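You operate a simulated robot arm through the tools that you are given. There is no shell and no other tool. Be economical: measure what you need, move in short steps, check, and stop when the job is done.

You are at the controls of a simulated robot arm. One attempt, no reset.

JOB
Join the black channel to the steel block in the welding jig.
Fine: screen shut, then table switched on; one good spot by one pull of the spot lever; then table off, gas lever shut, screen left shut. Leave the other channels. Where these are worked on the way, their far stop is far enough and under half their travel is too little: table switch.

Only the result counts: the job must be done as asked and must still hold three seconds after the hand-in. Knocking over, shifting, dropping, spilling or breaking anything else fails it.

ROBOT AND FRAMES
A 7-joint arm with a two-finger parallel gripper, fixed in place. Base frame: the origin is at the foot of the arm, x ahead of it, y to its left, z up; the work surface is at about z = 840. Units: mm, rad, N and s.
With the tool pointing down near the work surface it reaches from about 300 to 700 mm from the base axis. Its first joint turns from -1.152 to 1.152 rad. Payload 1.57 kg.
The tool frame sits at the grasp point between the pads (the TCP): z along the fingers, y along the line on which they close. The tips reach 30 mm beyond it. The gripper opens to 110 mm. The fingers are 24 mm wide and 12 mm thick; the gripper's body (48 by 112 mm) begins 78 mm behind the TCP.
Orientation is told as [roll, pitch, yaw] about the base's x, y, z axes, in that order, counted from this pose: with the fingers straight down and closing along the base's y, the tool's x points along the base's -x, its y along +y and its z along -z.

CONTROLS
- The arm moves only by the tool play_rows. Its argument "increments" is a list of rows, each a list of 7 numbers: the shift along the tool's x, y, z in units of 300 mm (1.0 is 300 mm), then the turn, a rotation vector about the tool's x, y, z in units of 90 degrees (1.0 is 90 degrees), then the finger opening in cm, from 0 to 11. In form: [[x, y, z, rx, ry, rz, jaw], ...]. A call has 1 to 10 rows; each row is the pose to reach, as a shift and turn from the pose commanded when the call began, along the tool's axes at that moment. A call with a number of a shift or a turn outside -1 to 1 is refused whole. Each row takes 0.2 s and may step no farther than 50 mm and 0.15 rad from the row before; otherwise, or with a gripper value out of range, the whole call is refused. A pose out of reach is approached as far as the arm can. The call stops where the force on the tool passes 80 N (or 10 N more than at its start, if that is more) or the arm is blocked; 0.2 s more then pass. Each finger travels about 108 mm/s and halts on what it meets, pressing with about 23 N; the grip force reading is that of the motor and also rises with nothing between the fingers. The clock runs only during rows and for 0.2 s after the last one: add rows that repeat a pose to give the fingers time. It gives the time, the measured TCP pose, the force on the tool (base axes), the opening and the grip force at its end, in the units of the frame above (readings bear some noise), with the torque about the TCP (base axes, N m) and any sound that the robot's microphone picked up.
- Cameras (640 x 400 px; columns grow to the right, rows downward): "scene" is fixed at [177.3, -398.1, 1412.3]; the picture's right is [0.70, -0.71, 0.00], its down [-0.35, -0.34, -0.87] and it looks along [0.62, 0.61, -0.49] (base axes); focal length 304 px, centre (320, 200). "wrist" rides on the gripper at [70, 16, -141] in the tool frame; the picture's right is [-0.23, 0.97, 0.00], its down [-0.86, -0.20, -0.48] and it looks along [-0.47, -0.11, 0.88] (tool axes); focal length 222 px, centre (320, 200). There is no depth. A picture from a camera that has moved, and an enlarged one, comes with that camera's place and axes in the base frame and with its lens.
- get_image(camera): a new picture of that camera. The clock stands still meanwhile.
- enlarge(camera, box): a new picture of the part [left, top, right, bottom] of that camera's present view, enlarged. The clock stands still meanwhile.
- job_done(): hands the job in; it is judged then, once.

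Work in short steps. Places have to be worked out from the pictures, the camera data and where the tool is seen: move nearer, look again, correct. Check each grasp and each placing, and mend what went wrong. You have 120 turns and 64 pictures in all, those below and enlarged ones among them. Open the gripper and draw the arm clear of the work before you hand the job in, unless the task says otherwise; then end with one line.

The tools are called after ">>>" by a JSON object that holds its "method" and its "body". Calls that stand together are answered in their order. play_rows: Moves the arm, as the interface text tells. Its arguments: {"type":"object","properties":{"increments":{"type":"array","items":{"type":"array","items":{"type":"number"}}}},"required":["increments"]} The other tools are called the same way: get_image (camera) takes a picture; enlarge (camera, box) takes an enlarged picture of a part of a camera's view; job_done () hands the job in.

At the start:

```text
t: 0.0
tool_pos: [401.0, 19.2, 1275.0]
ee_rot: [0.001, 0.0, -0.001]
contact_force: [0.1, -0.3, 0.0]
ft_torque: [0.01, 0.01, -0.02]
grip_width: 110.3
grasp_force: 0.0
```

scene: 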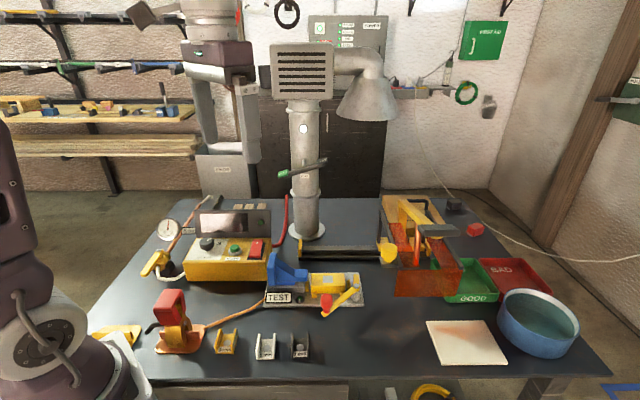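
wrist: 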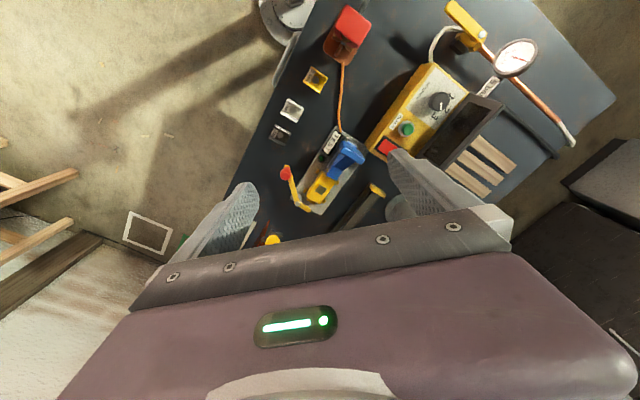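

I start by enlarging the scene view to identify the devices.

>>> {"method": "enlarge", "body": {"camera": "scene", "box": [130, 190, 290, 370]}}

>>> {"method": "enlarge", "body": {"camera": "scene", "box": [250, 180, 480, 324]}}

```text
2.22 times, centred on (210, 280) of scene
camera zoom: at [177.3, -398.1, 1412.3], right [0.7, -0.71, 0.0], down [-0.35, -0.34, -0.87], along [0.62, 0.61, -0.49], focal length 676 px, centre (564, 22)
```

zoom: 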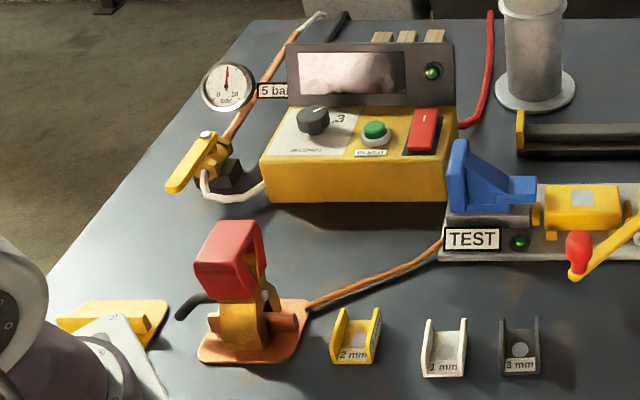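

```text
2.78 times, centred on (365, 252) of scene
camera zoom: at [177.3, -398.1, 1412.3], right [0.7, -0.71, 0.0], down [-0.35, -0.34, -0.87], along [0.62, 0.61, -0.49], focal length 845 px, centre (195, 56)
```

zoom: 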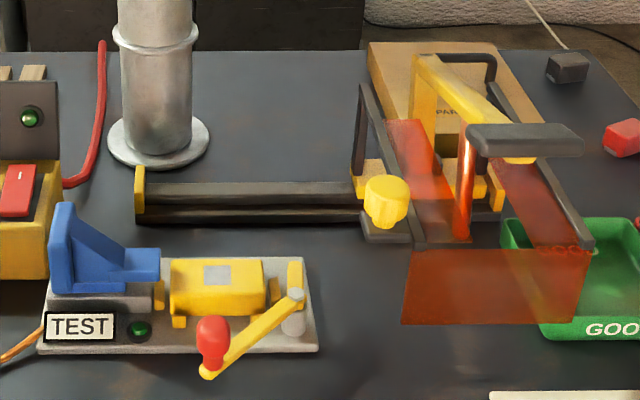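

I'll move the wrist camera right (base −y) to look at the welder area.

>>> {"method": "play_rows", "body": {"increments": [[0, -0.15, 0, 0, 0, 0, 11], [0, -0.3, 0, 0, 0, 0, 11], [0, -0.45, 0, 0, 0, 0, 11], [0, -0.6, 0, 0, 0, 0, 11]]}}

>>> {"method": "get_image", "body": {"camera": "wrist"}}

```text
t: 1.0
tool_pos: [400.5, -160.2, 1275.5]
ee_rot: [-0.002, 0.0, 0.002]
contact_force: [-0.2, 0.6, 0.1]
ft_torque: [0.02, 0.0, 0.02]
grip_width: 109.6
grasp_force: 0.0
```

```text
59 pictures are left
camera wrist: at [331.9, -144.3, 1415.8], right [0.23, 0.97, 0.0], down [0.86, -0.2, 0.48], along [0.47, -0.11, -0.88], focal length 222 px, centre (320, 200)
```

wrist: 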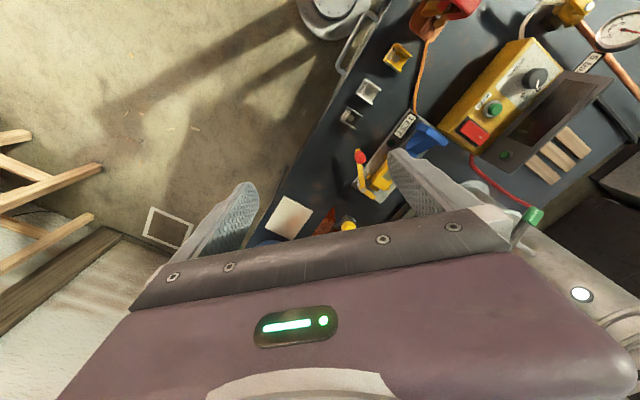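

Tilt the gripper so the camera looks further out past its own body.

>>> {"method": "play_rows", "body": {"increments": [[0, 0, 0, 0, -0.09, 0, 11], [0, 0, 0, 0, -0.18, 0, 11], [0, 0, 0, 0, -0.27, 0, 11], [0, 0, 0, 0, -0.36, 0, 11], [0, 0, 0, 0, -0.45, 0, 11], [0, 0, 0, 0, -0.54, 0, 11]]}}

>>> {"method": "get_image", "body": {"camera": "wrist"}}

```text
t: 2.4
tool_pos: [401.1, -161.2, 1273.8]
ee_rot: [0.0, -0.851, 0.0]
contact_force: [-0.4, -0.2, -0.3]
ft_torque: [0.02, -0.04, 0.01]
grip_width: 109.8
grasp_force: 0.1
```

```text
58 pictures are left
camera wrist: at [249.8, -143.9, 1315.1], right [0.15, 0.97, 0.17], down [0.2, -0.2, 0.96], along [0.97, -0.11, -0.23], focal length 222 px, centre (320, 200)
```

wrist: 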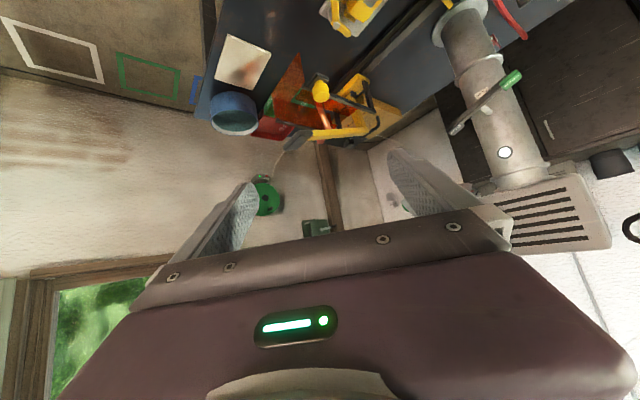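

The view is inverted but useful; enlarge the welder.

>>> {"method": "enlarge", "body": {"camera": "wrist", "box": [240, 40, 432, 160]}}

>>> {"method": "enlarge", "body": {"camera": "scene", "box": [340, 185, 484, 305]}}

```text
3.33 times, centred on (336, 100) of wrist
camera zoom: at [249.8, -143.9, 1315.1], right [0.15, 0.97, 0.17], down [0.2, -0.2, 0.96], along [0.97, -0.11, -0.23], focal length 740 px, centre (267, 533)
```

zoom: 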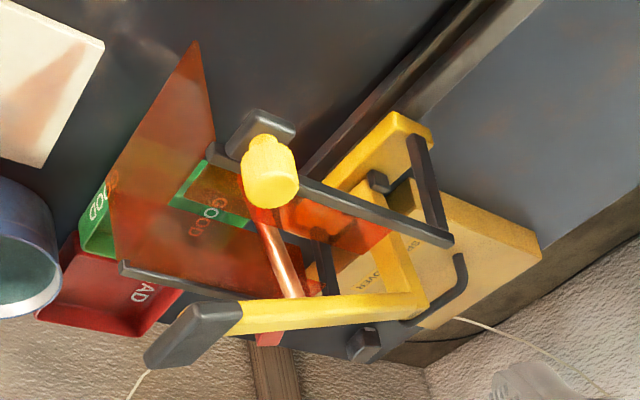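

```text
3.33 times, centred on (412, 245) of scene
camera zoom: at [177.3, -398.1, 1412.3], right [0.7, -0.71, 0.0], down [-0.35, -0.34, -0.87], along [0.62, 0.61, -0.49], focal length 1014 px, centre (13, 50)
```

zoom: 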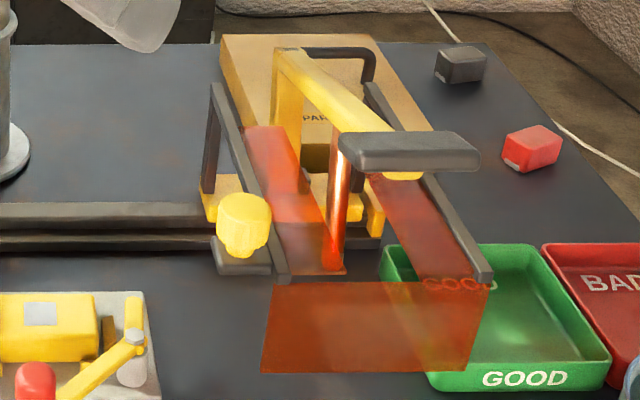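

Enough of that view; now move in to look at the TEST fixture and control box closely.

>>> {"method": "play_rows", "body": {"increments": [[0.044, 0.074, 0.117, 0, 0.036, 0, 11], [0.088, 0.148, 0.233, 0, 0.073, 0, 11], [0.132, 0.222, 0.35, 0, 0.109, 0, 11], [0.175, 0.295, 0.466, 0, 0.145, 0, 11], [0.219, 0.369, 0.583, 0, 0.182, 0, 11], [0.263, 0.443, 0.7, 0, 0.218, 0, 11], [0.307, 0.517, 0.816, 0, 0.255, 0, 11]]}}

>>> {"method": "get_image", "body": {"camera": "wrist"}}

```text
t: 4.0
tool_pos: [523.8, -2.6, 1044.3]
ee_rot: [0.0, -0.446, -0.001]
contact_force: [0.5, -0.9, -0.8]
ft_torque: [0.0, 0.01, -0.01]
grip_width: 110.1
grasp_force: 0.1
```

```text
55 pictures are left
camera wrist: at [401.1, 12.8, 1139.8], right [0.2, 0.97, 0.1], down [0.56, -0.2, 0.8], along [0.8, -0.11, -0.59], focal length 222 px, centre (320, 200)
```

wrist: 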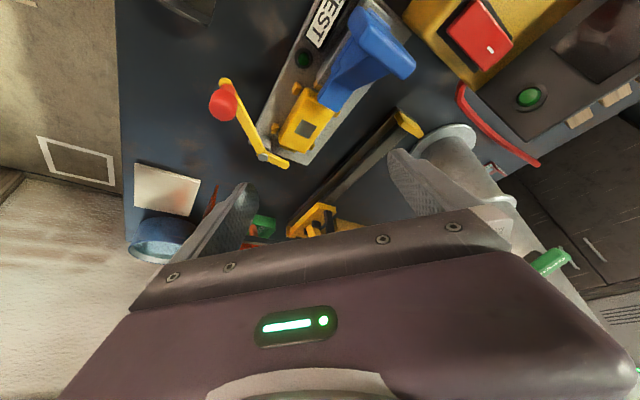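

Enlarging the fixture and switch parts of this view.

>>> {"method": "enlarge", "body": {"camera": "wrist", "box": [190, 0, 430, 170]}}

>>> {"method": "enlarge", "body": {"camera": "scene", "box": [140, 200, 280, 290]}}

```text
2.35 times, centred on (310, 85) of wrist
camera zoom: at [401.1, 12.8, 1139.8], right [0.2, 0.97, 0.1], down [0.56, -0.2, 0.8], along [0.8, -0.11, -0.59], focal length 523 px, centre (344, 471)
```

zoom: 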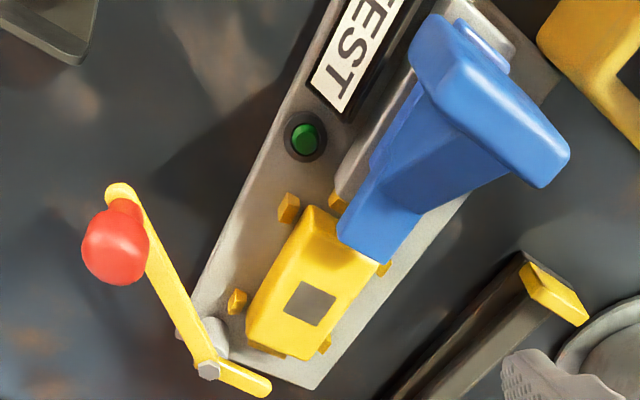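

```text
4.44 times, centred on (210, 245) of scene
camera zoom: at [177.3, -398.1, 1412.3], right [0.7, -0.71, 0.0], down [-0.35, -0.34, -0.87], along [0.62, 0.61, -0.49], focal length 1352 px, centre (809, 0)
```

zoom: 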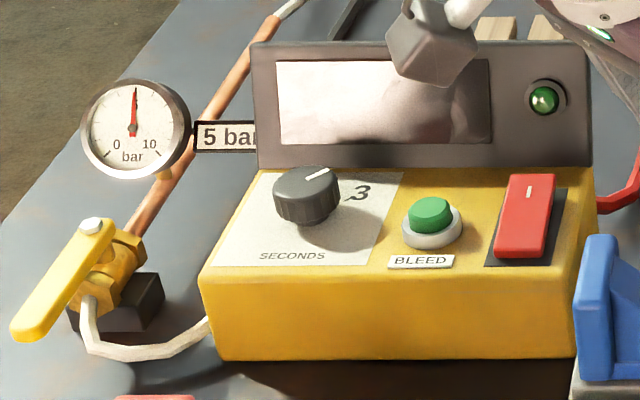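

Electrode is near (769,-151,965), the spot handle near (686,-224,1070), the knob near (638,-148,1004). Move to look at the welder along the table's depth with a 45° yaw.

>>> {"method": "play_rows", "body": {"increments": [[-0.004, -0.1, -0.016, -0.036, 0, -0.075, 11], [-0.008, -0.2, -0.032, -0.0725, 0, -0.15, 11], [-0.012, -0.3, -0.048, -0.109, 0, -0.225, 11], [-0.016, -0.4, -0.064, -0.145, 0, -0.3, 11], [-0.02, -0.5, -0.08, -0.181, 0, -0.375, 11], [-0.024, -0.597, -0.096, -0.2175, 0, -0.45, 11]]}}

>>> {"method": "get_image", "body": {"camera": "wrist"}}

>>> {"method": "get_image", "body": {"camera": "scene"}}

```text
t: 5.4
tool_pos: [517.2, -184.9, 1071.9]
ee_rot: [0.001, -0.449, 0.788]
contact_force: [0.0, -0.2, 0.4]
ft_torque: [0.01, -0.04, -0.02]
grip_width: 110.1
grasp_force: 0.1
```

```text
52 pictures are left
camera wrist: at [420.2, -261.1, 1169.1], right [-0.55, 0.83, 0.1], down [0.54, 0.26, 0.8], along [0.64, 0.49, -0.59], focal length 222 px, centre (320, 200)
```

wrist: 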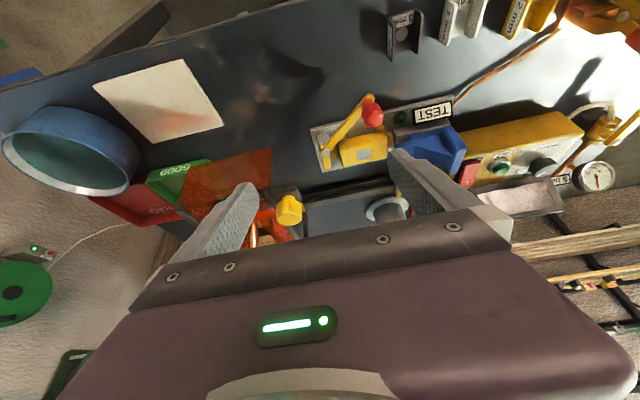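

```text
51 pictures are left
```

scene: 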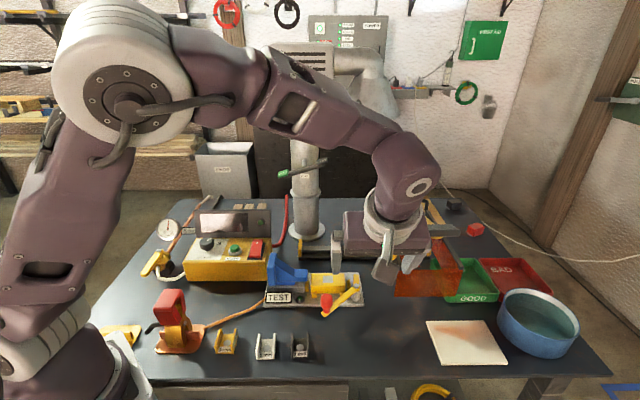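

Tilt up more so the welder clears the gripper silhouette.

>>> {"method": "play_rows", "body": {"increments": [[0, 0, 0, 0, -0.09, 0, 11], [0, 0, 0, 0, -0.18, 0, 11], [0, -0.1, 0, 0, -0.27, 0, 11]]}}

>>> {"method": "enlarge", "body": {"camera": "wrist", "box": [140, 0, 440, 188]}}

```text
t: 6.2
tool_pos: [538.6, -206.0, 1071.3]
ee_rot: [0.002, -0.873, 0.785]
contact_force: [-0.4, -0.3, -0.6]
ft_torque: [0.01, -0.02, 0.02]
grip_width: 109.8
grasp_force: 0.1
```

```text
2.13 times, centred on (290, 94) of wrist
camera zoom: at [420.3, -302.1, 1108.9], right [-0.59, 0.79, 0.18], down [0.27, -0.01, 0.96], along [0.76, 0.61, -0.21], focal length 473 px, centre (384, 426)
```

zoom: 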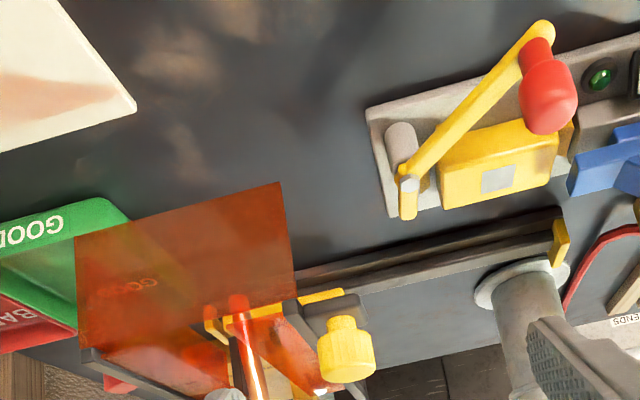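

The screen geometry is unclear; I'll swing round to view it from the left side, going via heading 0 and higher up.

>>> {"method": "play_rows", "body": {"increments": [[-0.083, 0.037, 0.031, 0.0638, 0, 0.0536, 11], [-0.167, 0.074, 0.062, 0.1277, 0, 0.107, 11], [-0.25, 0.112, 0.094, 0.1915, 0, 0.161, 11], [-0.333, 0.149, 0.125, 0.2553, 0, 0.2143, 11], [-0.417, 0.186, 0.156, 0.319, 0, 0.268, 11], [-0.5, 0.223, 0.187, 0.383, 0, 0.3215, 11]]}}

>>> {"method": "enlarge", "body": {"camera": "wrist", "box": [140, 0, 440, 188]}}

```text
t: 7.6
tool_pos: [590.5, -60.4, 1153.0]
ee_rot: [-0.002, -0.872, -0.001]
contact_force: [-1.2, -0.1, 0.6]
ft_torque: [0.04, 0.01, 0.02]
grip_width: 109.9
grasp_force: 0.0
```

```text
2.13 times, centred on (290, 94) of wrist
camera zoom: at [438.2, -43.9, 1189.1], right [0.15, 0.97, 0.17], down [0.18, -0.2, 0.96], along [0.97, -0.11, -0.21], focal length 473 px, centre (384, 426)
```

zoom: 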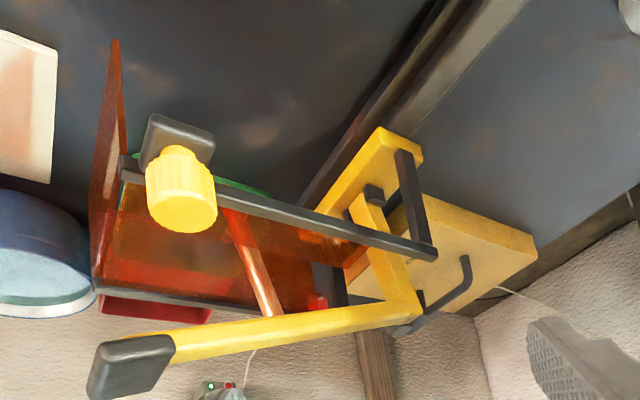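

Continue to heading −45°, then lower the view angle.

>>> {"method": "play_rows", "body": {"increments": [[0, 0.01, 0.047, 0.0638, 0, 0.0536, 11], [0, 0.02, 0.094, 0.1277, 0, 0.107, 11], [0, 0.03, 0.14, 0.1915, 0, 0.161, 11], [0, 0.04, 0.187, 0.2553, 0, 0.2143, 11], [0, 0.05, 0.235, 0.319, 0, 0.268, 11], [0, 0.05, 0.283, 0.383, 0, 0.3215, 11]]}}

>>> {"method": "enlarge", "body": {"camera": "wrist", "box": [140, 0, 440, 188]}}

```text
t: 9.0
tool_pos: [655.2, -44.1, 1096.2]
ee_rot: [0.0, -0.873, -0.786]
contact_force: [-0.3, 1.7, 0.5]
ft_torque: [-0.02, 0.01, 0.0]
grip_width: 109.9
grasp_force: 0.1
```

```text
2.13 times, centred on (290, 94) of wrist
camera zoom: at [559.8, 76.0, 1134.2], right [0.79, 0.58, 0.17], down [-0.01, -0.27, 0.96], along [0.61, -0.77, -0.21], focal length 473 px, centre (384, 426)
```

zoom: 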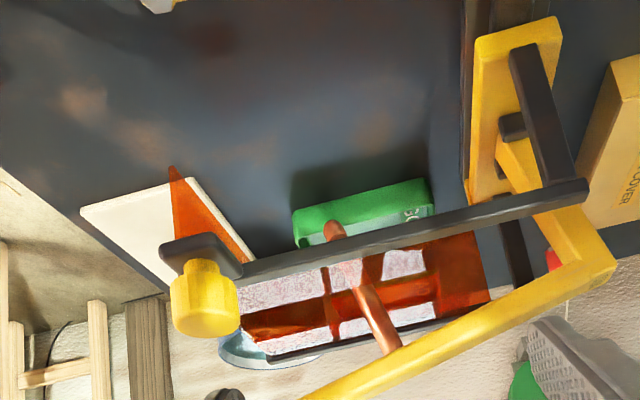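

Key insight: the welder with its screen rides on the rail toward the TEST jig (left stop would put the electrode above the yellow block). Now swing round for a close look at the jig from the front.

>>> {"method": "play_rows", "body": {"increments": [[0.012, -0.04, -0.035, -0.0638, 0, -0.0536, 11], [0.024, -0.079, -0.071, -0.1277, 0, -0.107, 11], [0.036, -0.119, -0.106, -0.1915, 0, -0.161, 11], [0.049, -0.159, -0.141, -0.2553, 0, -0.2143, 11], [0.061, -0.198, -0.177, -0.319, 0, -0.268, 11], [0.073, -0.238, -0.212, -0.383, 0, -0.3215, 11]]}}

>>> {"method": "play_rows", "body": {"increments": [[0.047, 0.02, 0.03, -0.0638, 0, -0.0536, 11], [0.094, 0.041, 0.06, -0.1277, 0, -0.107, 11], [0.141, 0.062, 0.09, -0.1915, 0, -0.161, 11], [0.189, 0.082, 0.121, -0.2553, 0, -0.2143, 11], [0.236, 0.103, 0.151, -0.319, 0, -0.268, 11], [0.283, 0.123, 0.181, -0.383, 0, -0.3215, 11]]}}

>>> {"method": "get_image", "body": {"camera": "wrist"}}

```text
t: 10.4
tool_pos: [560.2, -50.5, 1122.3]
ee_rot: [0.0, -0.872, 0.002]
contact_force: [-0.3, -0.2, 0.4]
ft_torque: [0.02, 0.04, 0.03]
grip_width: 109.9
grasp_force: 0.2
```

```text
t: 11.8
tool_pos: [547.2, -12.8, 1021.3]
ee_rot: [0.004, -0.874, 0.784]
contact_force: [-0.8, -0.6, -0.2]
ft_torque: [0.02, -0.03, 0.01]
grip_width: 109.8
grasp_force: 0.0
```

```text
47 pictures are left
camera wrist: at [428.6, -109.9, 1058.6], right [-0.59, 0.79, 0.18], down [0.27, -0.01, 0.96], along [0.76, 0.61, -0.21], focal length 222 px, centre (320, 200)
```

wrist: 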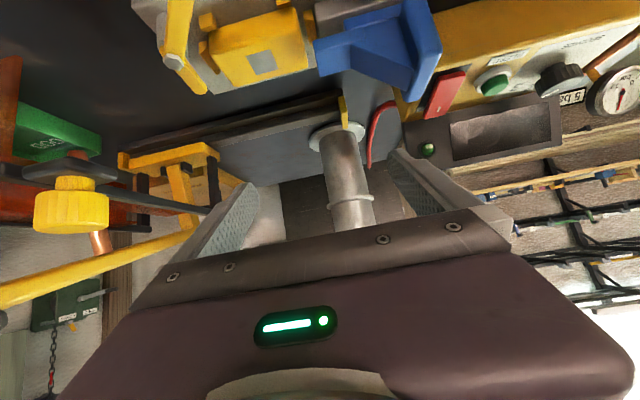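

Back off ~100 mm to bring the jig fully into view.

>>> {"method": "play_rows", "body": {"increments": [[0.106, 0.05, -0.127, 0, 0, 0, 11], [0.212, 0.1, -0.253, 0, 0, 0, 11], [0.212, 0.1, -0.253, 0, 0, 0, 11]]}}

>>> {"method": "enlarge", "body": {"camera": "wrist", "box": [120, 0, 360, 150]}}

>>> {"method": "enlarge", "body": {"camera": "wrist", "box": [400, 0, 640, 150]}}

```text
refused: row 1 steps farther than a row can; nothing moved
```

```text
2.67 times, centred on (240, 75) of wrist
camera zoom: at [428.6, -109.9, 1058.6], right [-0.59, 0.79, 0.18], down [0.27, -0.01, 0.96], along [0.76, 0.61, -0.21], focal length 592 px, centre (533, 533)
```

zoom: 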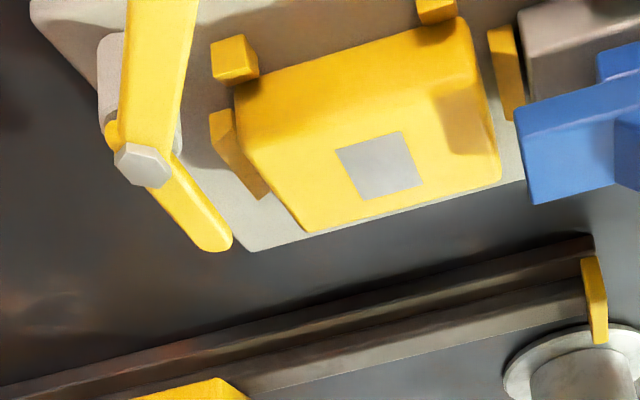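

```text
2.67 times, centred on (520, 75) of wrist
camera zoom: at [428.6, -109.9, 1058.6], right [-0.59, 0.79, 0.18], down [0.27, -0.01, 0.96], along [0.76, 0.61, -0.21], focal length 592 px, centre (-213, 533)
```

zoom: 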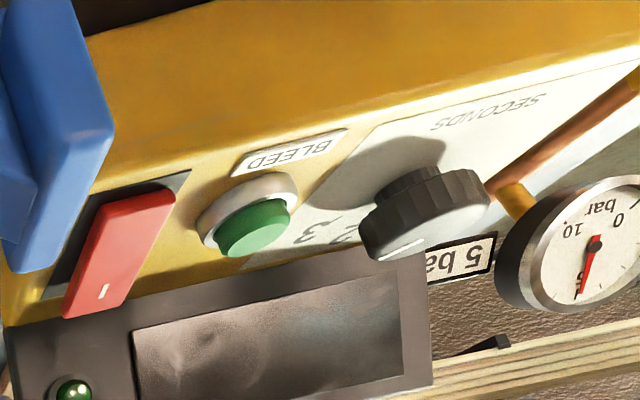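

Let me read the wall panel, and the pedal-like device with the red top, from the scene camera.

>>> {"method": "enlarge", "body": {"camera": "scene", "box": [300, 10, 396, 70]}}

>>> {"method": "enlarge", "body": {"camera": "scene", "box": [136, 270, 320, 385]}}

```text
6.67 times, centred on (348, 40) of scene
camera zoom: at [177.3, -398.1, 1412.3], right [0.7, -0.71, 0.0], down [-0.35, -0.34, -0.87], along [0.62, 0.61, -0.49], focal length 2028 px, centre (133, 1267)
```

zoom: 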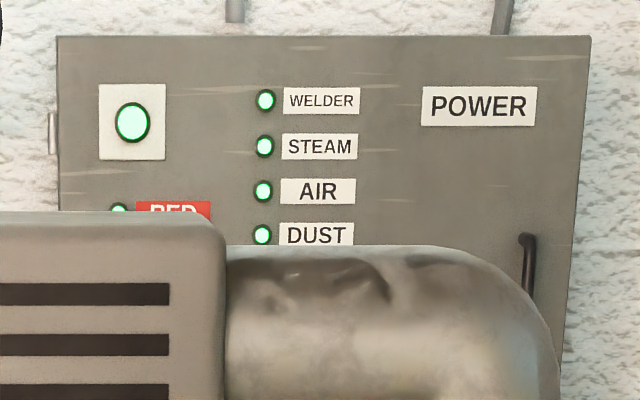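

```text
3.48 times, centred on (228, 328) of scene
camera zoom: at [177.3, -398.1, 1412.3], right [0.7, -0.71, 0.0], down [-0.35, -0.34, -0.87], along [0.62, 0.61, -0.49], focal length 1058 px, centre (640, -244)
```

zoom: 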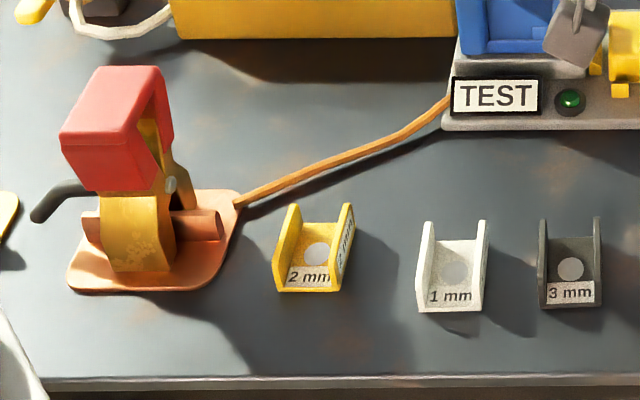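

The dial, gauge and clamp look understandable; I straighten the tool above the jig for a top view.

>>> {"method": "play_rows", "body": {"increments": [[-0.02, -0.016, 0.005, 0, 0.093, 0, 11], [-0.04, -0.03, 0.01, 0, 0.186, 0, 11], [-0.06, -0.047, 0.015, 0, 0.278, 0, 11], [-0.08, -0.063, 0.02, 0, 0.37, 0, 11], [-0.1, -0.08, 0.025, 0, 0.463, 0, 11], [-0.112, -0.094, 0.03, 0, 0.556, 0, 11]]}}

>>> {"method": "get_image", "body": {"camera": "wrist"}}

```text
t: 13.2
tool_pos: [586.5, -13.6, 1041.4]
ee_rot: [0.002, 0.003, 0.786]
contact_force: [-0.3, 0.5, -0.5]
ft_torque: [-0.01, 0.02, 0.0]
grip_width: 109.6
grasp_force: 0.1
```

```text
42 pictures are left
camera wrist: at [527.8, -50.3, 1182.7], right [-0.53, 0.85, 0.0], down [0.75, 0.46, 0.48], along [0.4, 0.25, -0.88], focal length 222 px, centre (320, 200)
```

wrist: 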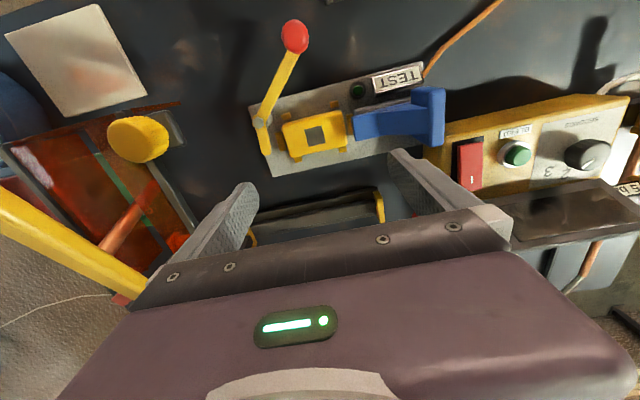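

>>> {"method": "enlarge", "body": {"camera": "wrist", "box": [230, 10, 470, 180]}}

>>> {"method": "enlarge", "body": {"camera": "wrist", "box": [440, 80, 640, 210]}}

```text
2.35 times, centred on (350, 95) of wrist
camera zoom: at [527.8, -50.3, 1182.7], right [-0.53, 0.85, 0.0], down [0.75, 0.46, 0.48], along [0.4, 0.25, -0.88], focal length 523 px, centre (249, 447)
```

zoom: 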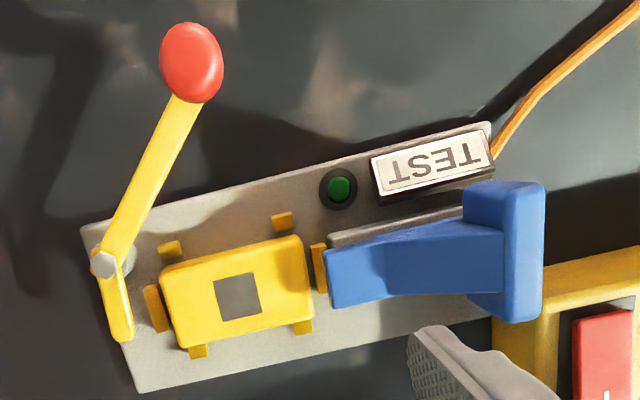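

```text
3.08 times, centred on (540, 145) of wrist
camera zoom: at [527.8, -50.3, 1182.7], right [-0.53, 0.85, 0.0], down [0.75, 0.46, 0.48], along [0.4, 0.25, -0.88], focal length 684 px, centre (-357, 369)
```

zoom: 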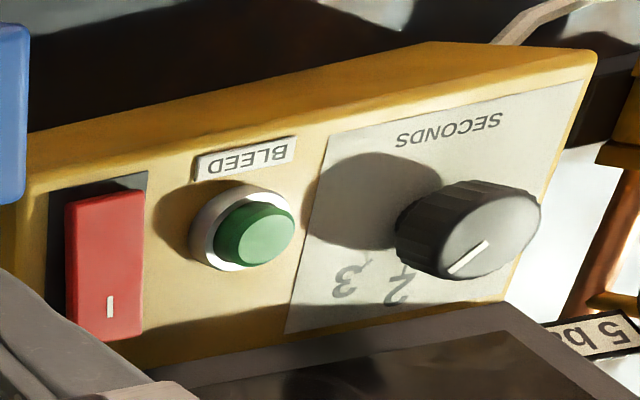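

Dial appears at "2"; black channel is 3 mm. I'll view the dial, gauge and gas lever from above, also clearing the scene camera's view of the jig.

>>> {"method": "play_rows", "body": {"increments": [[-0.054, 0.132, 0, 0, 0, 0.072, 11], [-0.109, 0.265, 0, 0, 0, 0.143, 11], [-0.163, 0.397, 0, 0, 0, 0.215, 11], [-0.218, 0.53, 0, 0, 0, 0.286, 11], [-0.273, 0.663, 0, 0, 0, 0.357, 11], [-0.327, 0.795, 0, 0, 0, 0.429, 11], [-0.382, 0.928, 0, 0, 0, 0.5, 11]]}}

>>> {"method": "get_image", "body": {"camera": "wrist"}}

>>> {"method": "enlarge", "body": {"camera": "scene", "box": [255, 235, 375, 325]}}

```text
t: 14.8
tool_pos: [484.9, 252.3, 1035.4]
ee_rot: [0.001, 0.004, 0.003]
contact_force: [1.3, 0.2, 0.0]
ft_torque: [-0.02, -0.02, 0.04]
grip_width: 110.1
grasp_force: 0.0
out of reach, approached as far as the arm can: row 7
```

```text
39 pictures are left
camera wrist: at [416.9, 269.2, 1177.4], right [0.23, 0.97, 0.0], down [0.86, -0.2, 0.48], along [0.46, -0.11, -0.88], focal length 222 px, centre (320, 200)
```

wrist: 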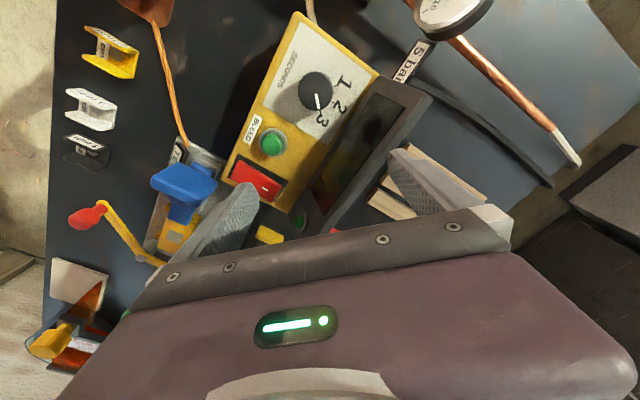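

```text
4.44 times, centred on (315, 280) of scene
camera zoom: at [177.3, -398.1, 1412.3], right [0.7, -0.71, 0.0], down [-0.35, -0.34, -0.87], along [0.62, 0.61, -0.49], focal length 1352 px, centre (342, -156)
```

zoom: 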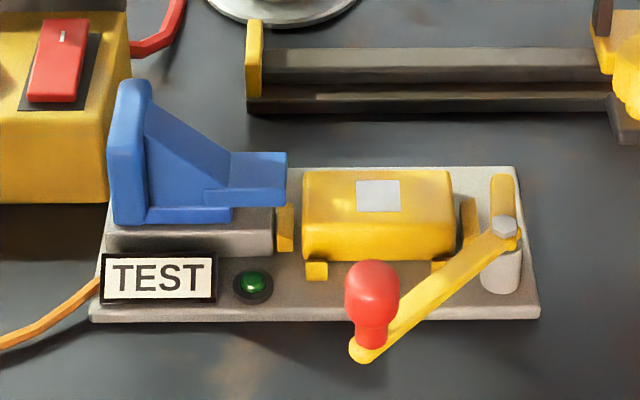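

Zoom in on the dial from this nearly overhead view.

>>> {"method": "enlarge", "body": {"camera": "wrist", "box": [230, 20, 390, 220]}}

>>> {"method": "enlarge", "body": {"camera": "wrist", "box": [20, 0, 180, 180]}}

```text
2.00 times, centred on (310, 120) of wrist
camera zoom: at [416.9, 269.2, 1177.4], right [0.23, 0.97, 0.0], down [0.86, -0.2, 0.48], along [0.46, -0.11, -0.88], focal length 444 px, centre (340, 360)
```

zoom: 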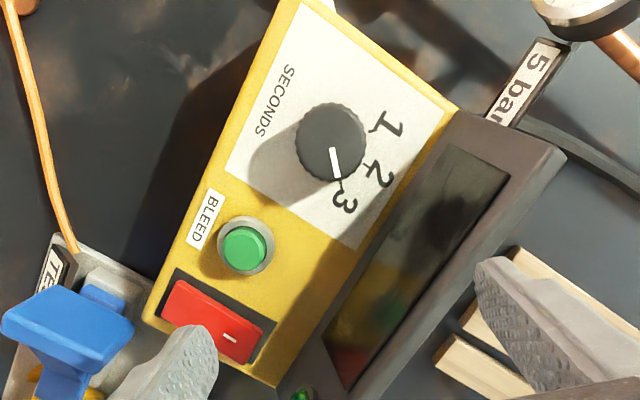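

```text
2.22 times, centred on (100, 90) of wrist
camera zoom: at [416.9, 269.2, 1177.4], right [0.23, 0.97, 0.0], down [0.86, -0.2, 0.48], along [0.46, -0.11, -0.88], focal length 494 px, centre (809, 444)
```

zoom: 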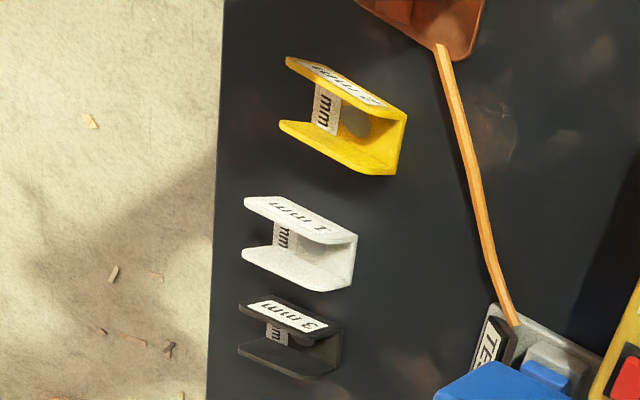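

Pointer is at 3, gauge at 5 bar: settings suit the 3 mm channel. Now go above the black channel for an accurate fix.

>>> {"method": "play_rows", "body": {"increments": [[-0.002, -0.15, 0, 0, 0, -0.075, 11], [-0.004, -0.3, 0, 0, 0, -0.15, 11], [-0.006, -0.45, 0, 0, 0, -0.225, 11], [-0.008, -0.6, 0, 0, 0, -0.3, 11], [-0.01, -0.75, 0, 0, 0, -0.375, 11], [-0.012, -0.9, 0, 0, 0, -0.45, 11], [-0.013, -1, 0.06, 0, 0, -0.5, 11], [-0.013, -1, 0.15, 0, 0, -0.5, 11]]}}

>>> {"method": "get_image", "body": {"camera": "wrist"}}

```text
t: 16.6
tool_pos: [488.3, -47.7, 990.8]
ee_rot: [0.0, 0.0, 0.786]
contact_force: [-0.3, -0.4, 0.5]
ft_torque: [-0.02, -0.01, 0.0]
grip_width: 110.0
grasp_force: 0.0
```

```text
35 pictures are left
camera wrist: at [429.8, -85.6, 1131.4], right [-0.53, 0.85, 0.0], down [0.75, 0.46, 0.48], along [0.41, 0.25, -0.88], focal length 222 px, centre (320, 200)
```

wrist: 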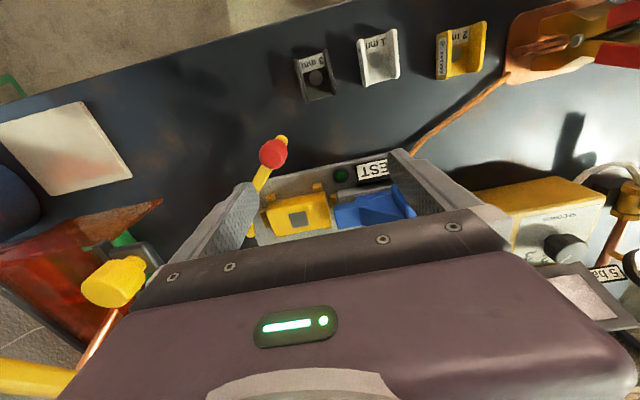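

>>> {"method": "enlarge", "body": {"camera": "wrist", "box": [270, 20, 430, 120]}}

>>> {"method": "enlarge", "body": {"camera": "wrist", "box": [230, 130, 430, 255]}}

```text
4.00 times, centred on (350, 70) of wrist
camera zoom: at [429.8, -85.6, 1131.4], right [-0.53, 0.85, 0.0], down [0.75, 0.46, 0.48], along [0.41, 0.25, -0.88], focal length 888 px, centre (200, 720)
```

zoom: 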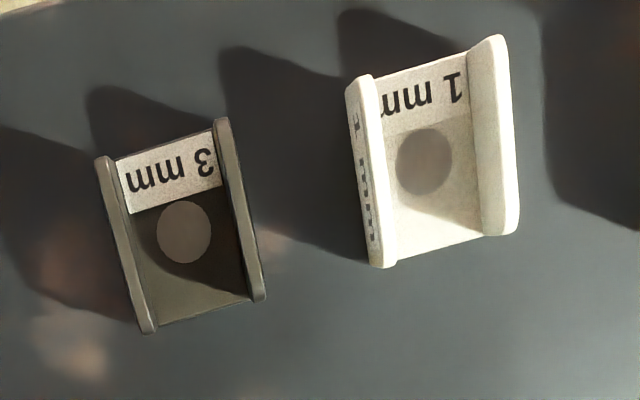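

```text
3.20 times, centred on (330, 192) of wrist
camera zoom: at [429.8, -85.6, 1131.4], right [-0.53, 0.85, 0.0], down [0.75, 0.46, 0.48], along [0.41, 0.25, -0.88], focal length 711 px, centre (288, 224)
```

zoom: 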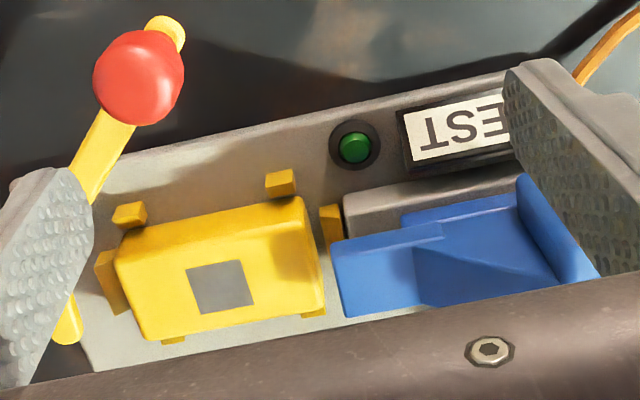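

Black channel: centre ≈ (431.5,-90), axis ≈45°, ~35 mm wide. Block patch triangulates to (590,-20,877). Move over the channel with jaws at 54 mm and go partway down.

>>> {"method": "play_rows", "body": {"increments": [[0.117, 0.017, 0, 0, 0, 0, 8], [0.2335, 0.034, 0, 0, 0, 0, 5.4], [0.2335, 0.034, 0.12, 0, 0, 0, 5.4], [0.2335, 0.034, 0.22, 0, 0, 0, 5.4], [0.2335, 0.034, 0.25, 0, 0, 0, 5.4]]}}

>>> {"method": "enlarge", "body": {"camera": "scene", "box": [230, 290, 390, 390]}}

```text
t: 17.8
tool_pos: [432.0, -90.4, 915.3]
ee_rot: [0.003, 0.003, 0.786]
contact_force: [-0.5, 0.0, 0.8]
ft_torque: [0.01, 0.02, 0.01]
grip_width: 54.0
grasp_force: 0.0
```

```text
4.00 times, centred on (310, 340) of scene
camera zoom: at [177.3, -398.1, 1412.3], right [0.7, -0.71, 0.0], down [-0.35, -0.34, -0.87], along [0.62, 0.61, -0.49], focal length 1217 px, centre (360, -360)
```

zoom: 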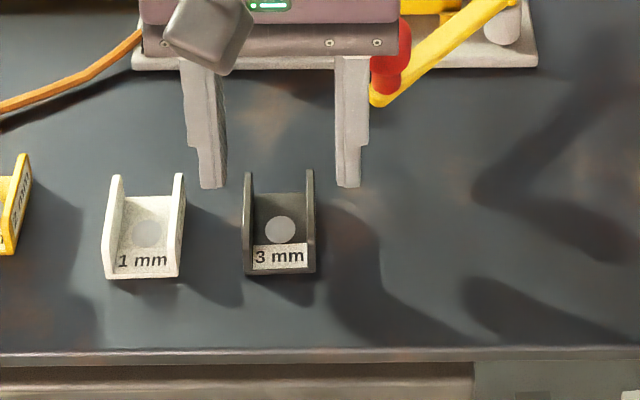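

Jaws are centred on the channel. Descend to TCP z≈880 and close.

>>> {"method": "play_rows", "body": {"increments": [[0, 0, 0.06, 0, 0, 0, 5.4], [0, 0, 0.117, 0, 0, 0, 5.4], [0, 0, 0.117, 0, 0, 0, 3], [0, 0, 0.117, 0, 0, 0, 2.6], [0, 0, 0.117, 0, 0, 0, 2.6]]}}

```text
t: 19.0
tool_pos: [431.7, -91.6, 880.4]
ee_rot: [0.001, -0.001, 0.785]
contact_force: [-0.3, 0.0, 4.7]
ft_torque: [0.01, -0.01, 0.03]
grip_width: 35.2
grasp_force: 23.0
```

Channel gripped (35 mm). Lift and carry over the block patch.

>>> {"method": "play_rows", "body": {"increments": [[0, 0, -0.12, 0, 0, 0, 2.6], [0, 0, -0.24, 0, 0, 0, 2.6], [0, 0, -0.36, 0, 0, 0, 2.6], [-0.135, -0.051, -0.36, 0, 0, 0, 2.6], [-0.27, -0.102, -0.36, 0, 0, 0, 2.6], [-0.405, -0.153, -0.36, 0, 0, 0, 2.6], [-0.5417, -0.2046, -0.36, 0, 0, 0, 2.6], [-0.5417, -0.2046, -0.26, 0, 0, 0, 2.6], [-0.5417, -0.2046, -0.2, 0, 0, 0, 2.6]]}}

>>> {"method": "enlarge", "body": {"camera": "scene", "box": [255, 225, 385, 315]}}

>>> {"method": "enlarge", "body": {"camera": "wrist", "box": [200, 130, 430, 270]}}

```text
t: 21.0
tool_pos: [590.1, -19.2, 941.2]
ee_rot: [0.0, -0.001, 0.784]
contact_force: [-0.2, 0.4, -0.2]
ft_torque: [0.01, 0.01, 0.0]
grip_width: 35.1
grasp_force: 22.9
```

```text
4.44 times, centred on (320, 270) of scene
camera zoom: at [177.3, -398.1, 1412.3], right [0.7, -0.71, 0.0], down [-0.35, -0.34, -0.87], along [0.62, 0.61, -0.49], focal length 1352 px, centre (320, -111)
```

zoom: 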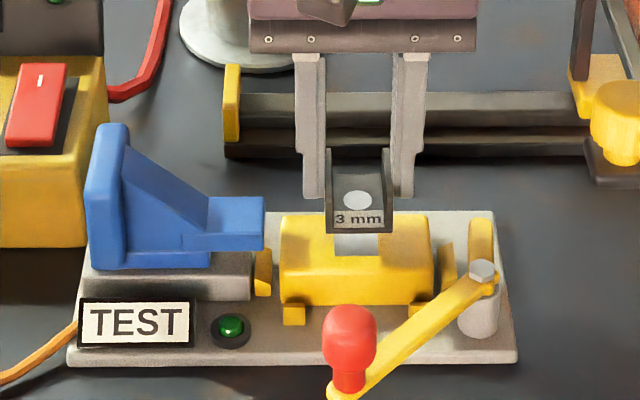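

```text
2.78 times, centred on (315, 200) of wrist
camera zoom: at [530.9, -56.5, 1081.7], right [-0.53, 0.85, 0.0], down [0.75, 0.46, 0.48], along [0.4, 0.25, -0.88], focal length 618 px, centre (334, 200)
```

zoom: 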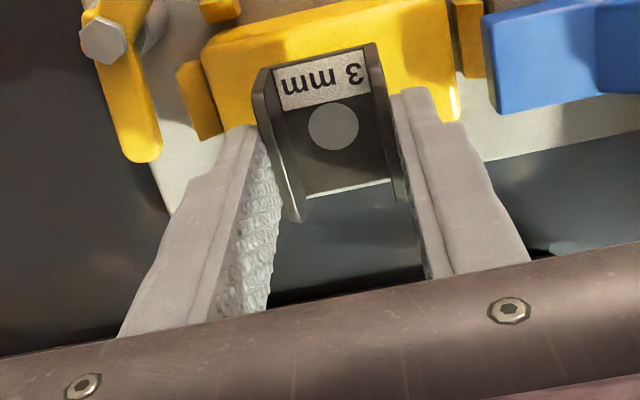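

Projected descent puts the disc right on the patch. Lower slowly until contact.

>>> {"method": "play_rows", "body": {"increments": [[0, 0, 0.03, 0, 0, 0, 2.6], [0, 0, 0.055, 0, 0, 0, 2.6], [0, 0, 0.068, 0, 0, 0, 2.6], [0, 0, 0.076, 0, 0, 0, 2.6], [0, 0, 0.076, 0, 0, 0, 2.6]]}}

```text
t: 22.2
tool_pos: [591.2, -18.9, 918.4]
ee_rot: [-0.001, -0.001, 0.784]
contact_force: [-1.2, 0.5, 8.7]
ft_torque: [-0.08, 0.1, 0.01]
grip_width: 35.0
grasp_force: 22.9
```

Contact at 918.4 as predicted. Release gently and lift away.

>>> {"method": "play_rows", "body": {"increments": [[0, 0, 0, 0, 0, 0, 3.8], [0, 0, 0, 0, 0, 0, 4.8], [0, 0, 0, 0, 0, 0, 4.8], [0, 0, -0.1, 0, 0, 0, 4.8], [0, 0, -0.25, 0, 0, 0, 4.8], [0, 0, -0.4, 0, 0, 0, 4.8]]}}

>>> {"method": "enlarge", "body": {"camera": "scene", "box": [255, 225, 385, 315]}}

```text
t: 23.6
tool_pos: [590.4, -18.0, 1038.2]
ee_rot: [0.0, 0.001, 0.785]
contact_force: [-0.5, -0.2, 0.4]
ft_torque: [0.01, 0.0, 0.02]
grip_width: 48.0
grasp_force: 0.1
```

```text
4.44 times, centred on (320, 270) of scene
camera zoom: at [177.3, -398.1, 1412.3], right [0.7, -0.71, 0.0], down [-0.35, -0.34, -0.87], along [0.62, 0.61, -0.49], focal length 1352 px, centre (320, -111)
```

zoom: 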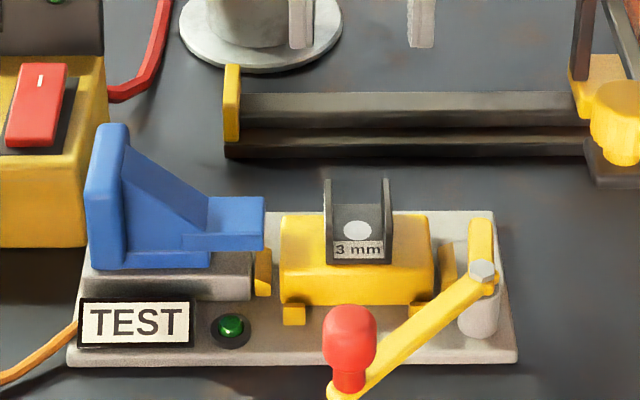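

Channel is seated on the patch. Geometry shows the carriage must slide ~209 mm along the rail (−.7,+.7) to bring the electrode (tip ≈(740,-166)) over it. I go above the carriage's yellow knob, turning to yaw −45° so the jaws close along table depth.

>>> {"method": "play_rows", "body": {"increments": [[0.02, -0.04, -0.08, 0, 0, 0.09, 8], [0.04, -0.08, -0.167, 0, 0, 0.18, 8], [0.06, -0.12, -0.167, 0, 0, 0.27, 8], [0.09, -0.16, -0.167, 0, 0, 0.36, 8], [0.11, -0.2, -0.167, 0, 0, 0.45, 8], [0.13, -0.24, -0.167, 0, 0, 0.54, 8], [0.15, -0.28, -0.167, 0, 0, 0.63, 8], [0.17, -0.31, -0.167, 0, 0, 0.72, 8], [0.193, -0.335, -0.167, 0, 0, 0.81, 8], [0.193, -0.335, -0.167, 0, 0, 0.9, 8]]}}

>>> {"method": "play_rows", "body": {"increments": [[0, 0, 0, 0, 0, 0.05, 8], [0, 0, 0, 0, 0, 0.1, 8]]}}

>>> {"method": "get_image", "body": {"camera": "wrist"}}

```text
t: 25.8
tool_pos: [620.6, -129.6, 1087.9]
ee_rot: [-0.001, 0.001, -0.632]
contact_force: [-0.3, 0.8, 0.7]
ft_torque: [-0.03, -0.03, -0.01]
grip_width: 80.3
grasp_force: 0.1
```

```text
t: 26.4
tool_pos: [621.3, -130.5, 1087.2]
ee_rot: [0.0, 0.004, -0.785]
contact_force: [-0.1, -0.1, 1.3]
ft_torque: [-0.02, 0.04, -0.01]
grip_width: 80.1
grasp_force: 0.2
```

```text
28 pictures are left
camera wrist: at [584.7, -69.4, 1228.3], right [0.85, 0.53, 0.0], down [0.46, -0.75, 0.48], along [0.25, -0.41, -0.88], focal length 222 px, centre (320, 200)
```

wrist: 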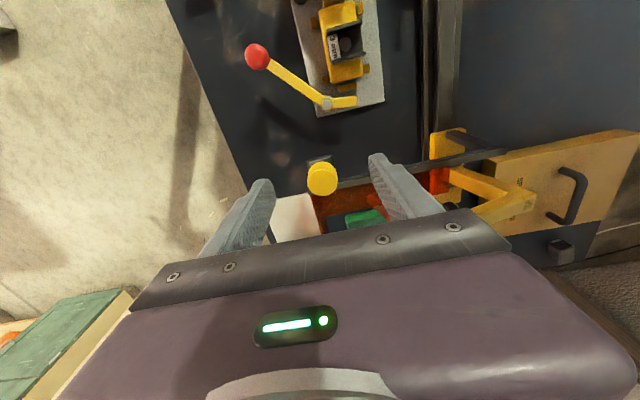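

Knob top located at about (634.5,-147,1013), ~34 mm diameter. Centre over it, descend and grip.

>>> {"method": "play_rows", "body": {"increments": [[-0.071, -0.007, 0.05, 0, 0, 0, 6.5], [-0.071, -0.007, 0.12, 0, 0, 0, 6.5], [-0.071, -0.007, 0.18, 0, 0, 0, 6.5], [-0.071, -0.007, 0.21, 0, 0, 0, 6.5]]}}

>>> {"method": "enlarge", "body": {"camera": "scene", "box": [340, 200, 460, 290]}}

```text
t: 27.4
tool_pos: [634.0, -147.3, 1023.7]
ee_rot: [0.0, 0.002, -0.782]
contact_force: [0.0, -0.7, 0.1]
ft_torque: [0.0, 0.01, -0.03]
grip_width: 65.1
grasp_force: 0.1
out of reach, approached as far as the arm can: row 1
```

```text
4.44 times, centred on (400, 245) of scene
camera zoom: at [177.3, -398.1, 1412.3], right [0.7, -0.71, 0.0], down [-0.35, -0.34, -0.87], along [0.62, 0.61, -0.49], focal length 1352 px, centre (-36, 0)
```

zoom: 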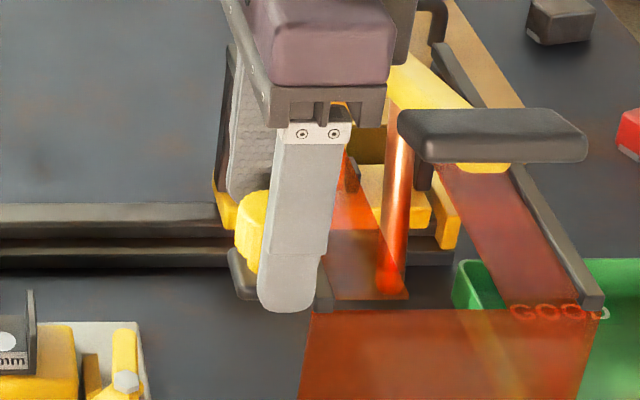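

Fingers straddle the knob within a few mm. Close on it.

>>> {"method": "play_rows", "body": {"increments": [[0, 0, 0, 0, 0, 0, 4.5], [0, 0, 0, 0, 0, 0, 3], [0, 0, 0, 0, 0, 0, 2.5], [0, 0, 0, 0, 0, 0, 2.5]]}}

```text
t: 28.4
tool_pos: [634.4, -147.2, 1024.2]
ee_rot: [-0.002, 0.002, -0.784]
contact_force: [-4.7, -1.6, -3.1]
ft_torque: [-0.1, 0.07, -0.06]
grip_width: 31.4
grasp_force: 40.7
```

Gripped. Try a 30 mm pull leftward along the rail (tool +x).

>>> {"method": "play_rows", "body": {"increments": [[0.03, 0, 0, 0, 0, 0, 2.5], [0.065, 0, 0, 0, 0, 0, 2.5], [0.1, 0, 0, 0, 0, 0, 2.5]]}}

>>> {"method": "get_image", "body": {"camera": "scene"}}

```text
t: 29.2
tool_pos: [613.0, -125.1, 1024.7]
ee_rot: [-0.003, 0.001, -0.784]
contact_force: [-3.5, -4.7, -5.3]
ft_torque: [-0.46, -0.24, -0.14]
grip_width: 31.4
grasp_force: 39.7
```

```text
26 pictures are left
```

scene: 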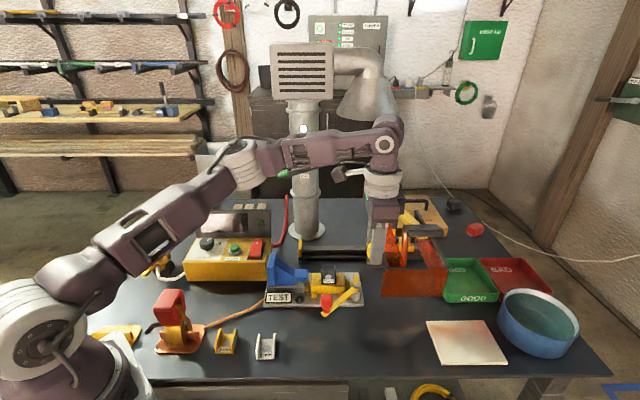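

The whole carriage slides with low force. Continue ~90 mm, then check clearance with the channel.

>>> {"method": "play_rows", "body": {"increments": [[0.06, 0, 0, 0, 0, 0, 2.5], [0.12, 0, 0, 0, 0, 0, 2.5], [0.18, 0, 0, 0, 0, 0, 2.5], [0.24, 0, 0, 0, 0, 0, 2.5], [0.3, 0, 0, 0, 0, 0, 2.5]]}}

>>> {"method": "enlarge", "body": {"camera": "scene", "box": [265, 190, 465, 315]}}

```text
t: 30.4
tool_pos: [549.5, -63.3, 1025.0]
ee_rot: [-0.002, 0.002, -0.785]
contact_force: [-4.4, -6.1, -17.7]
ft_torque: [0.12, 0.24, 0.08]
grip_width: 31.4
grasp_force: 40.3
```

```text
3.20 times, centred on (365, 252) of scene
camera zoom: at [177.5, -398.3, 1412.2], right [0.7, -0.71, 0.0], down [-0.35, -0.34, -0.87], along [0.62, 0.61, -0.49], focal length 973 px, centre (176, 32)
```

zoom: 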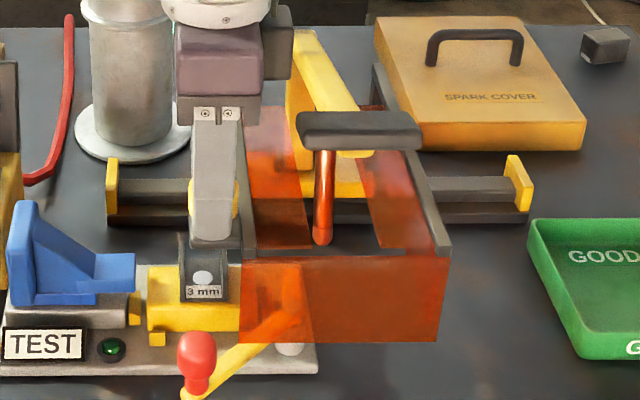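

All clear: panel passes over the lever, electrode above the channel. Continue toward the stop.

>>> {"method": "play_rows", "body": {"increments": [[0.06, 0, 0, 0, 0, 0, 2.5], [0.12, 0, 0, 0, 0, 0, 2.5], [0.18, 0, 0, 0, 0, 0, 2.5], [0.22, 0, 0, 0, 0, 0, 2.5], [0.25, 0, 0, 0, 0, 0, 2.5], [0.28, 0, 0, 0, 0, 0, 2.5], [0.3, 0, 0, 0, 0, 0, 2.5]]}}

>>> {"method": "enlarge", "body": {"camera": "scene", "box": [245, 190, 445, 315]}}

```text
t: 32.0
tool_pos: [485.4, 0.8, 1024.2]
ee_rot: [-0.001, 0.003, -0.786]
contact_force: [-4.9, -6.7, -34.0]
ft_torque: [0.17, 0.43, 0.04]
grip_width: 31.2
grasp_force: 40.2
```

```text
3.20 times, centred on (345, 252) of scene
camera zoom: at [177.7, -398.3, 1412.2], right [0.7, -0.71, 0.0], down [-0.35, -0.34, -0.87], along [0.62, 0.61, -0.49], focal length 973 px, centre (240, 32)
```

zoom: 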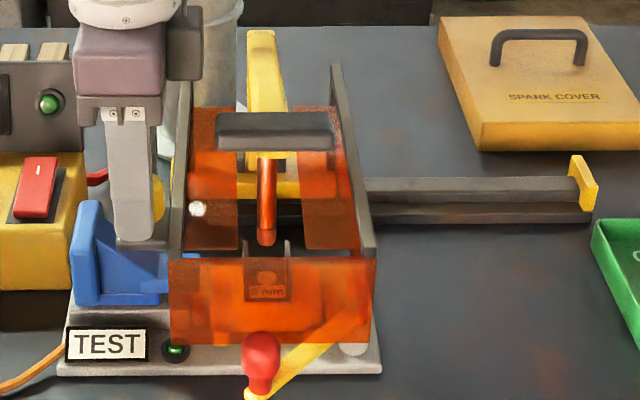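

Electrode is aligned with the channel. Push a little more to confirm the stop.

>>> {"method": "play_rows", "body": {"increments": [[0.015, 0, 0, 0, 0, 0, 2.5], [0.03, 0, 0, 0, 0, 0, 2.5], [0.03, 0, 0, 0, 0, 0, 2.5]]}}

```text
t: 32.8
tool_pos: [477.8, 8.5, 1024.0]
ee_rot: [-0.003, 0.008, -0.782]
contact_force: [-4.4, -8.4, 9.7]
ft_torque: [-2.74, -0.34, 0.1]
grip_width: 32.3
grasp_force: 3.2
```

Grip reading changed — probably the carriage is at the stop and the fingers slipped. Look.

>>> {"method": "enlarge", "body": {"camera": "scene", "box": [245, 190, 445, 315]}}

```text
3.20 times, centred on (345, 252) of scene
camera zoom: at [177.2, -398.3, 1412.3], right [0.7, -0.71, 0.0], down [-0.35, -0.34, -0.87], along [0.62, 0.61, -0.49], focal length 973 px, centre (240, 32)
```

zoom: 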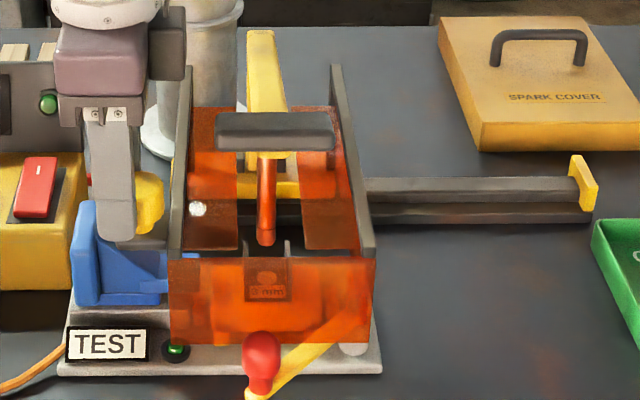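

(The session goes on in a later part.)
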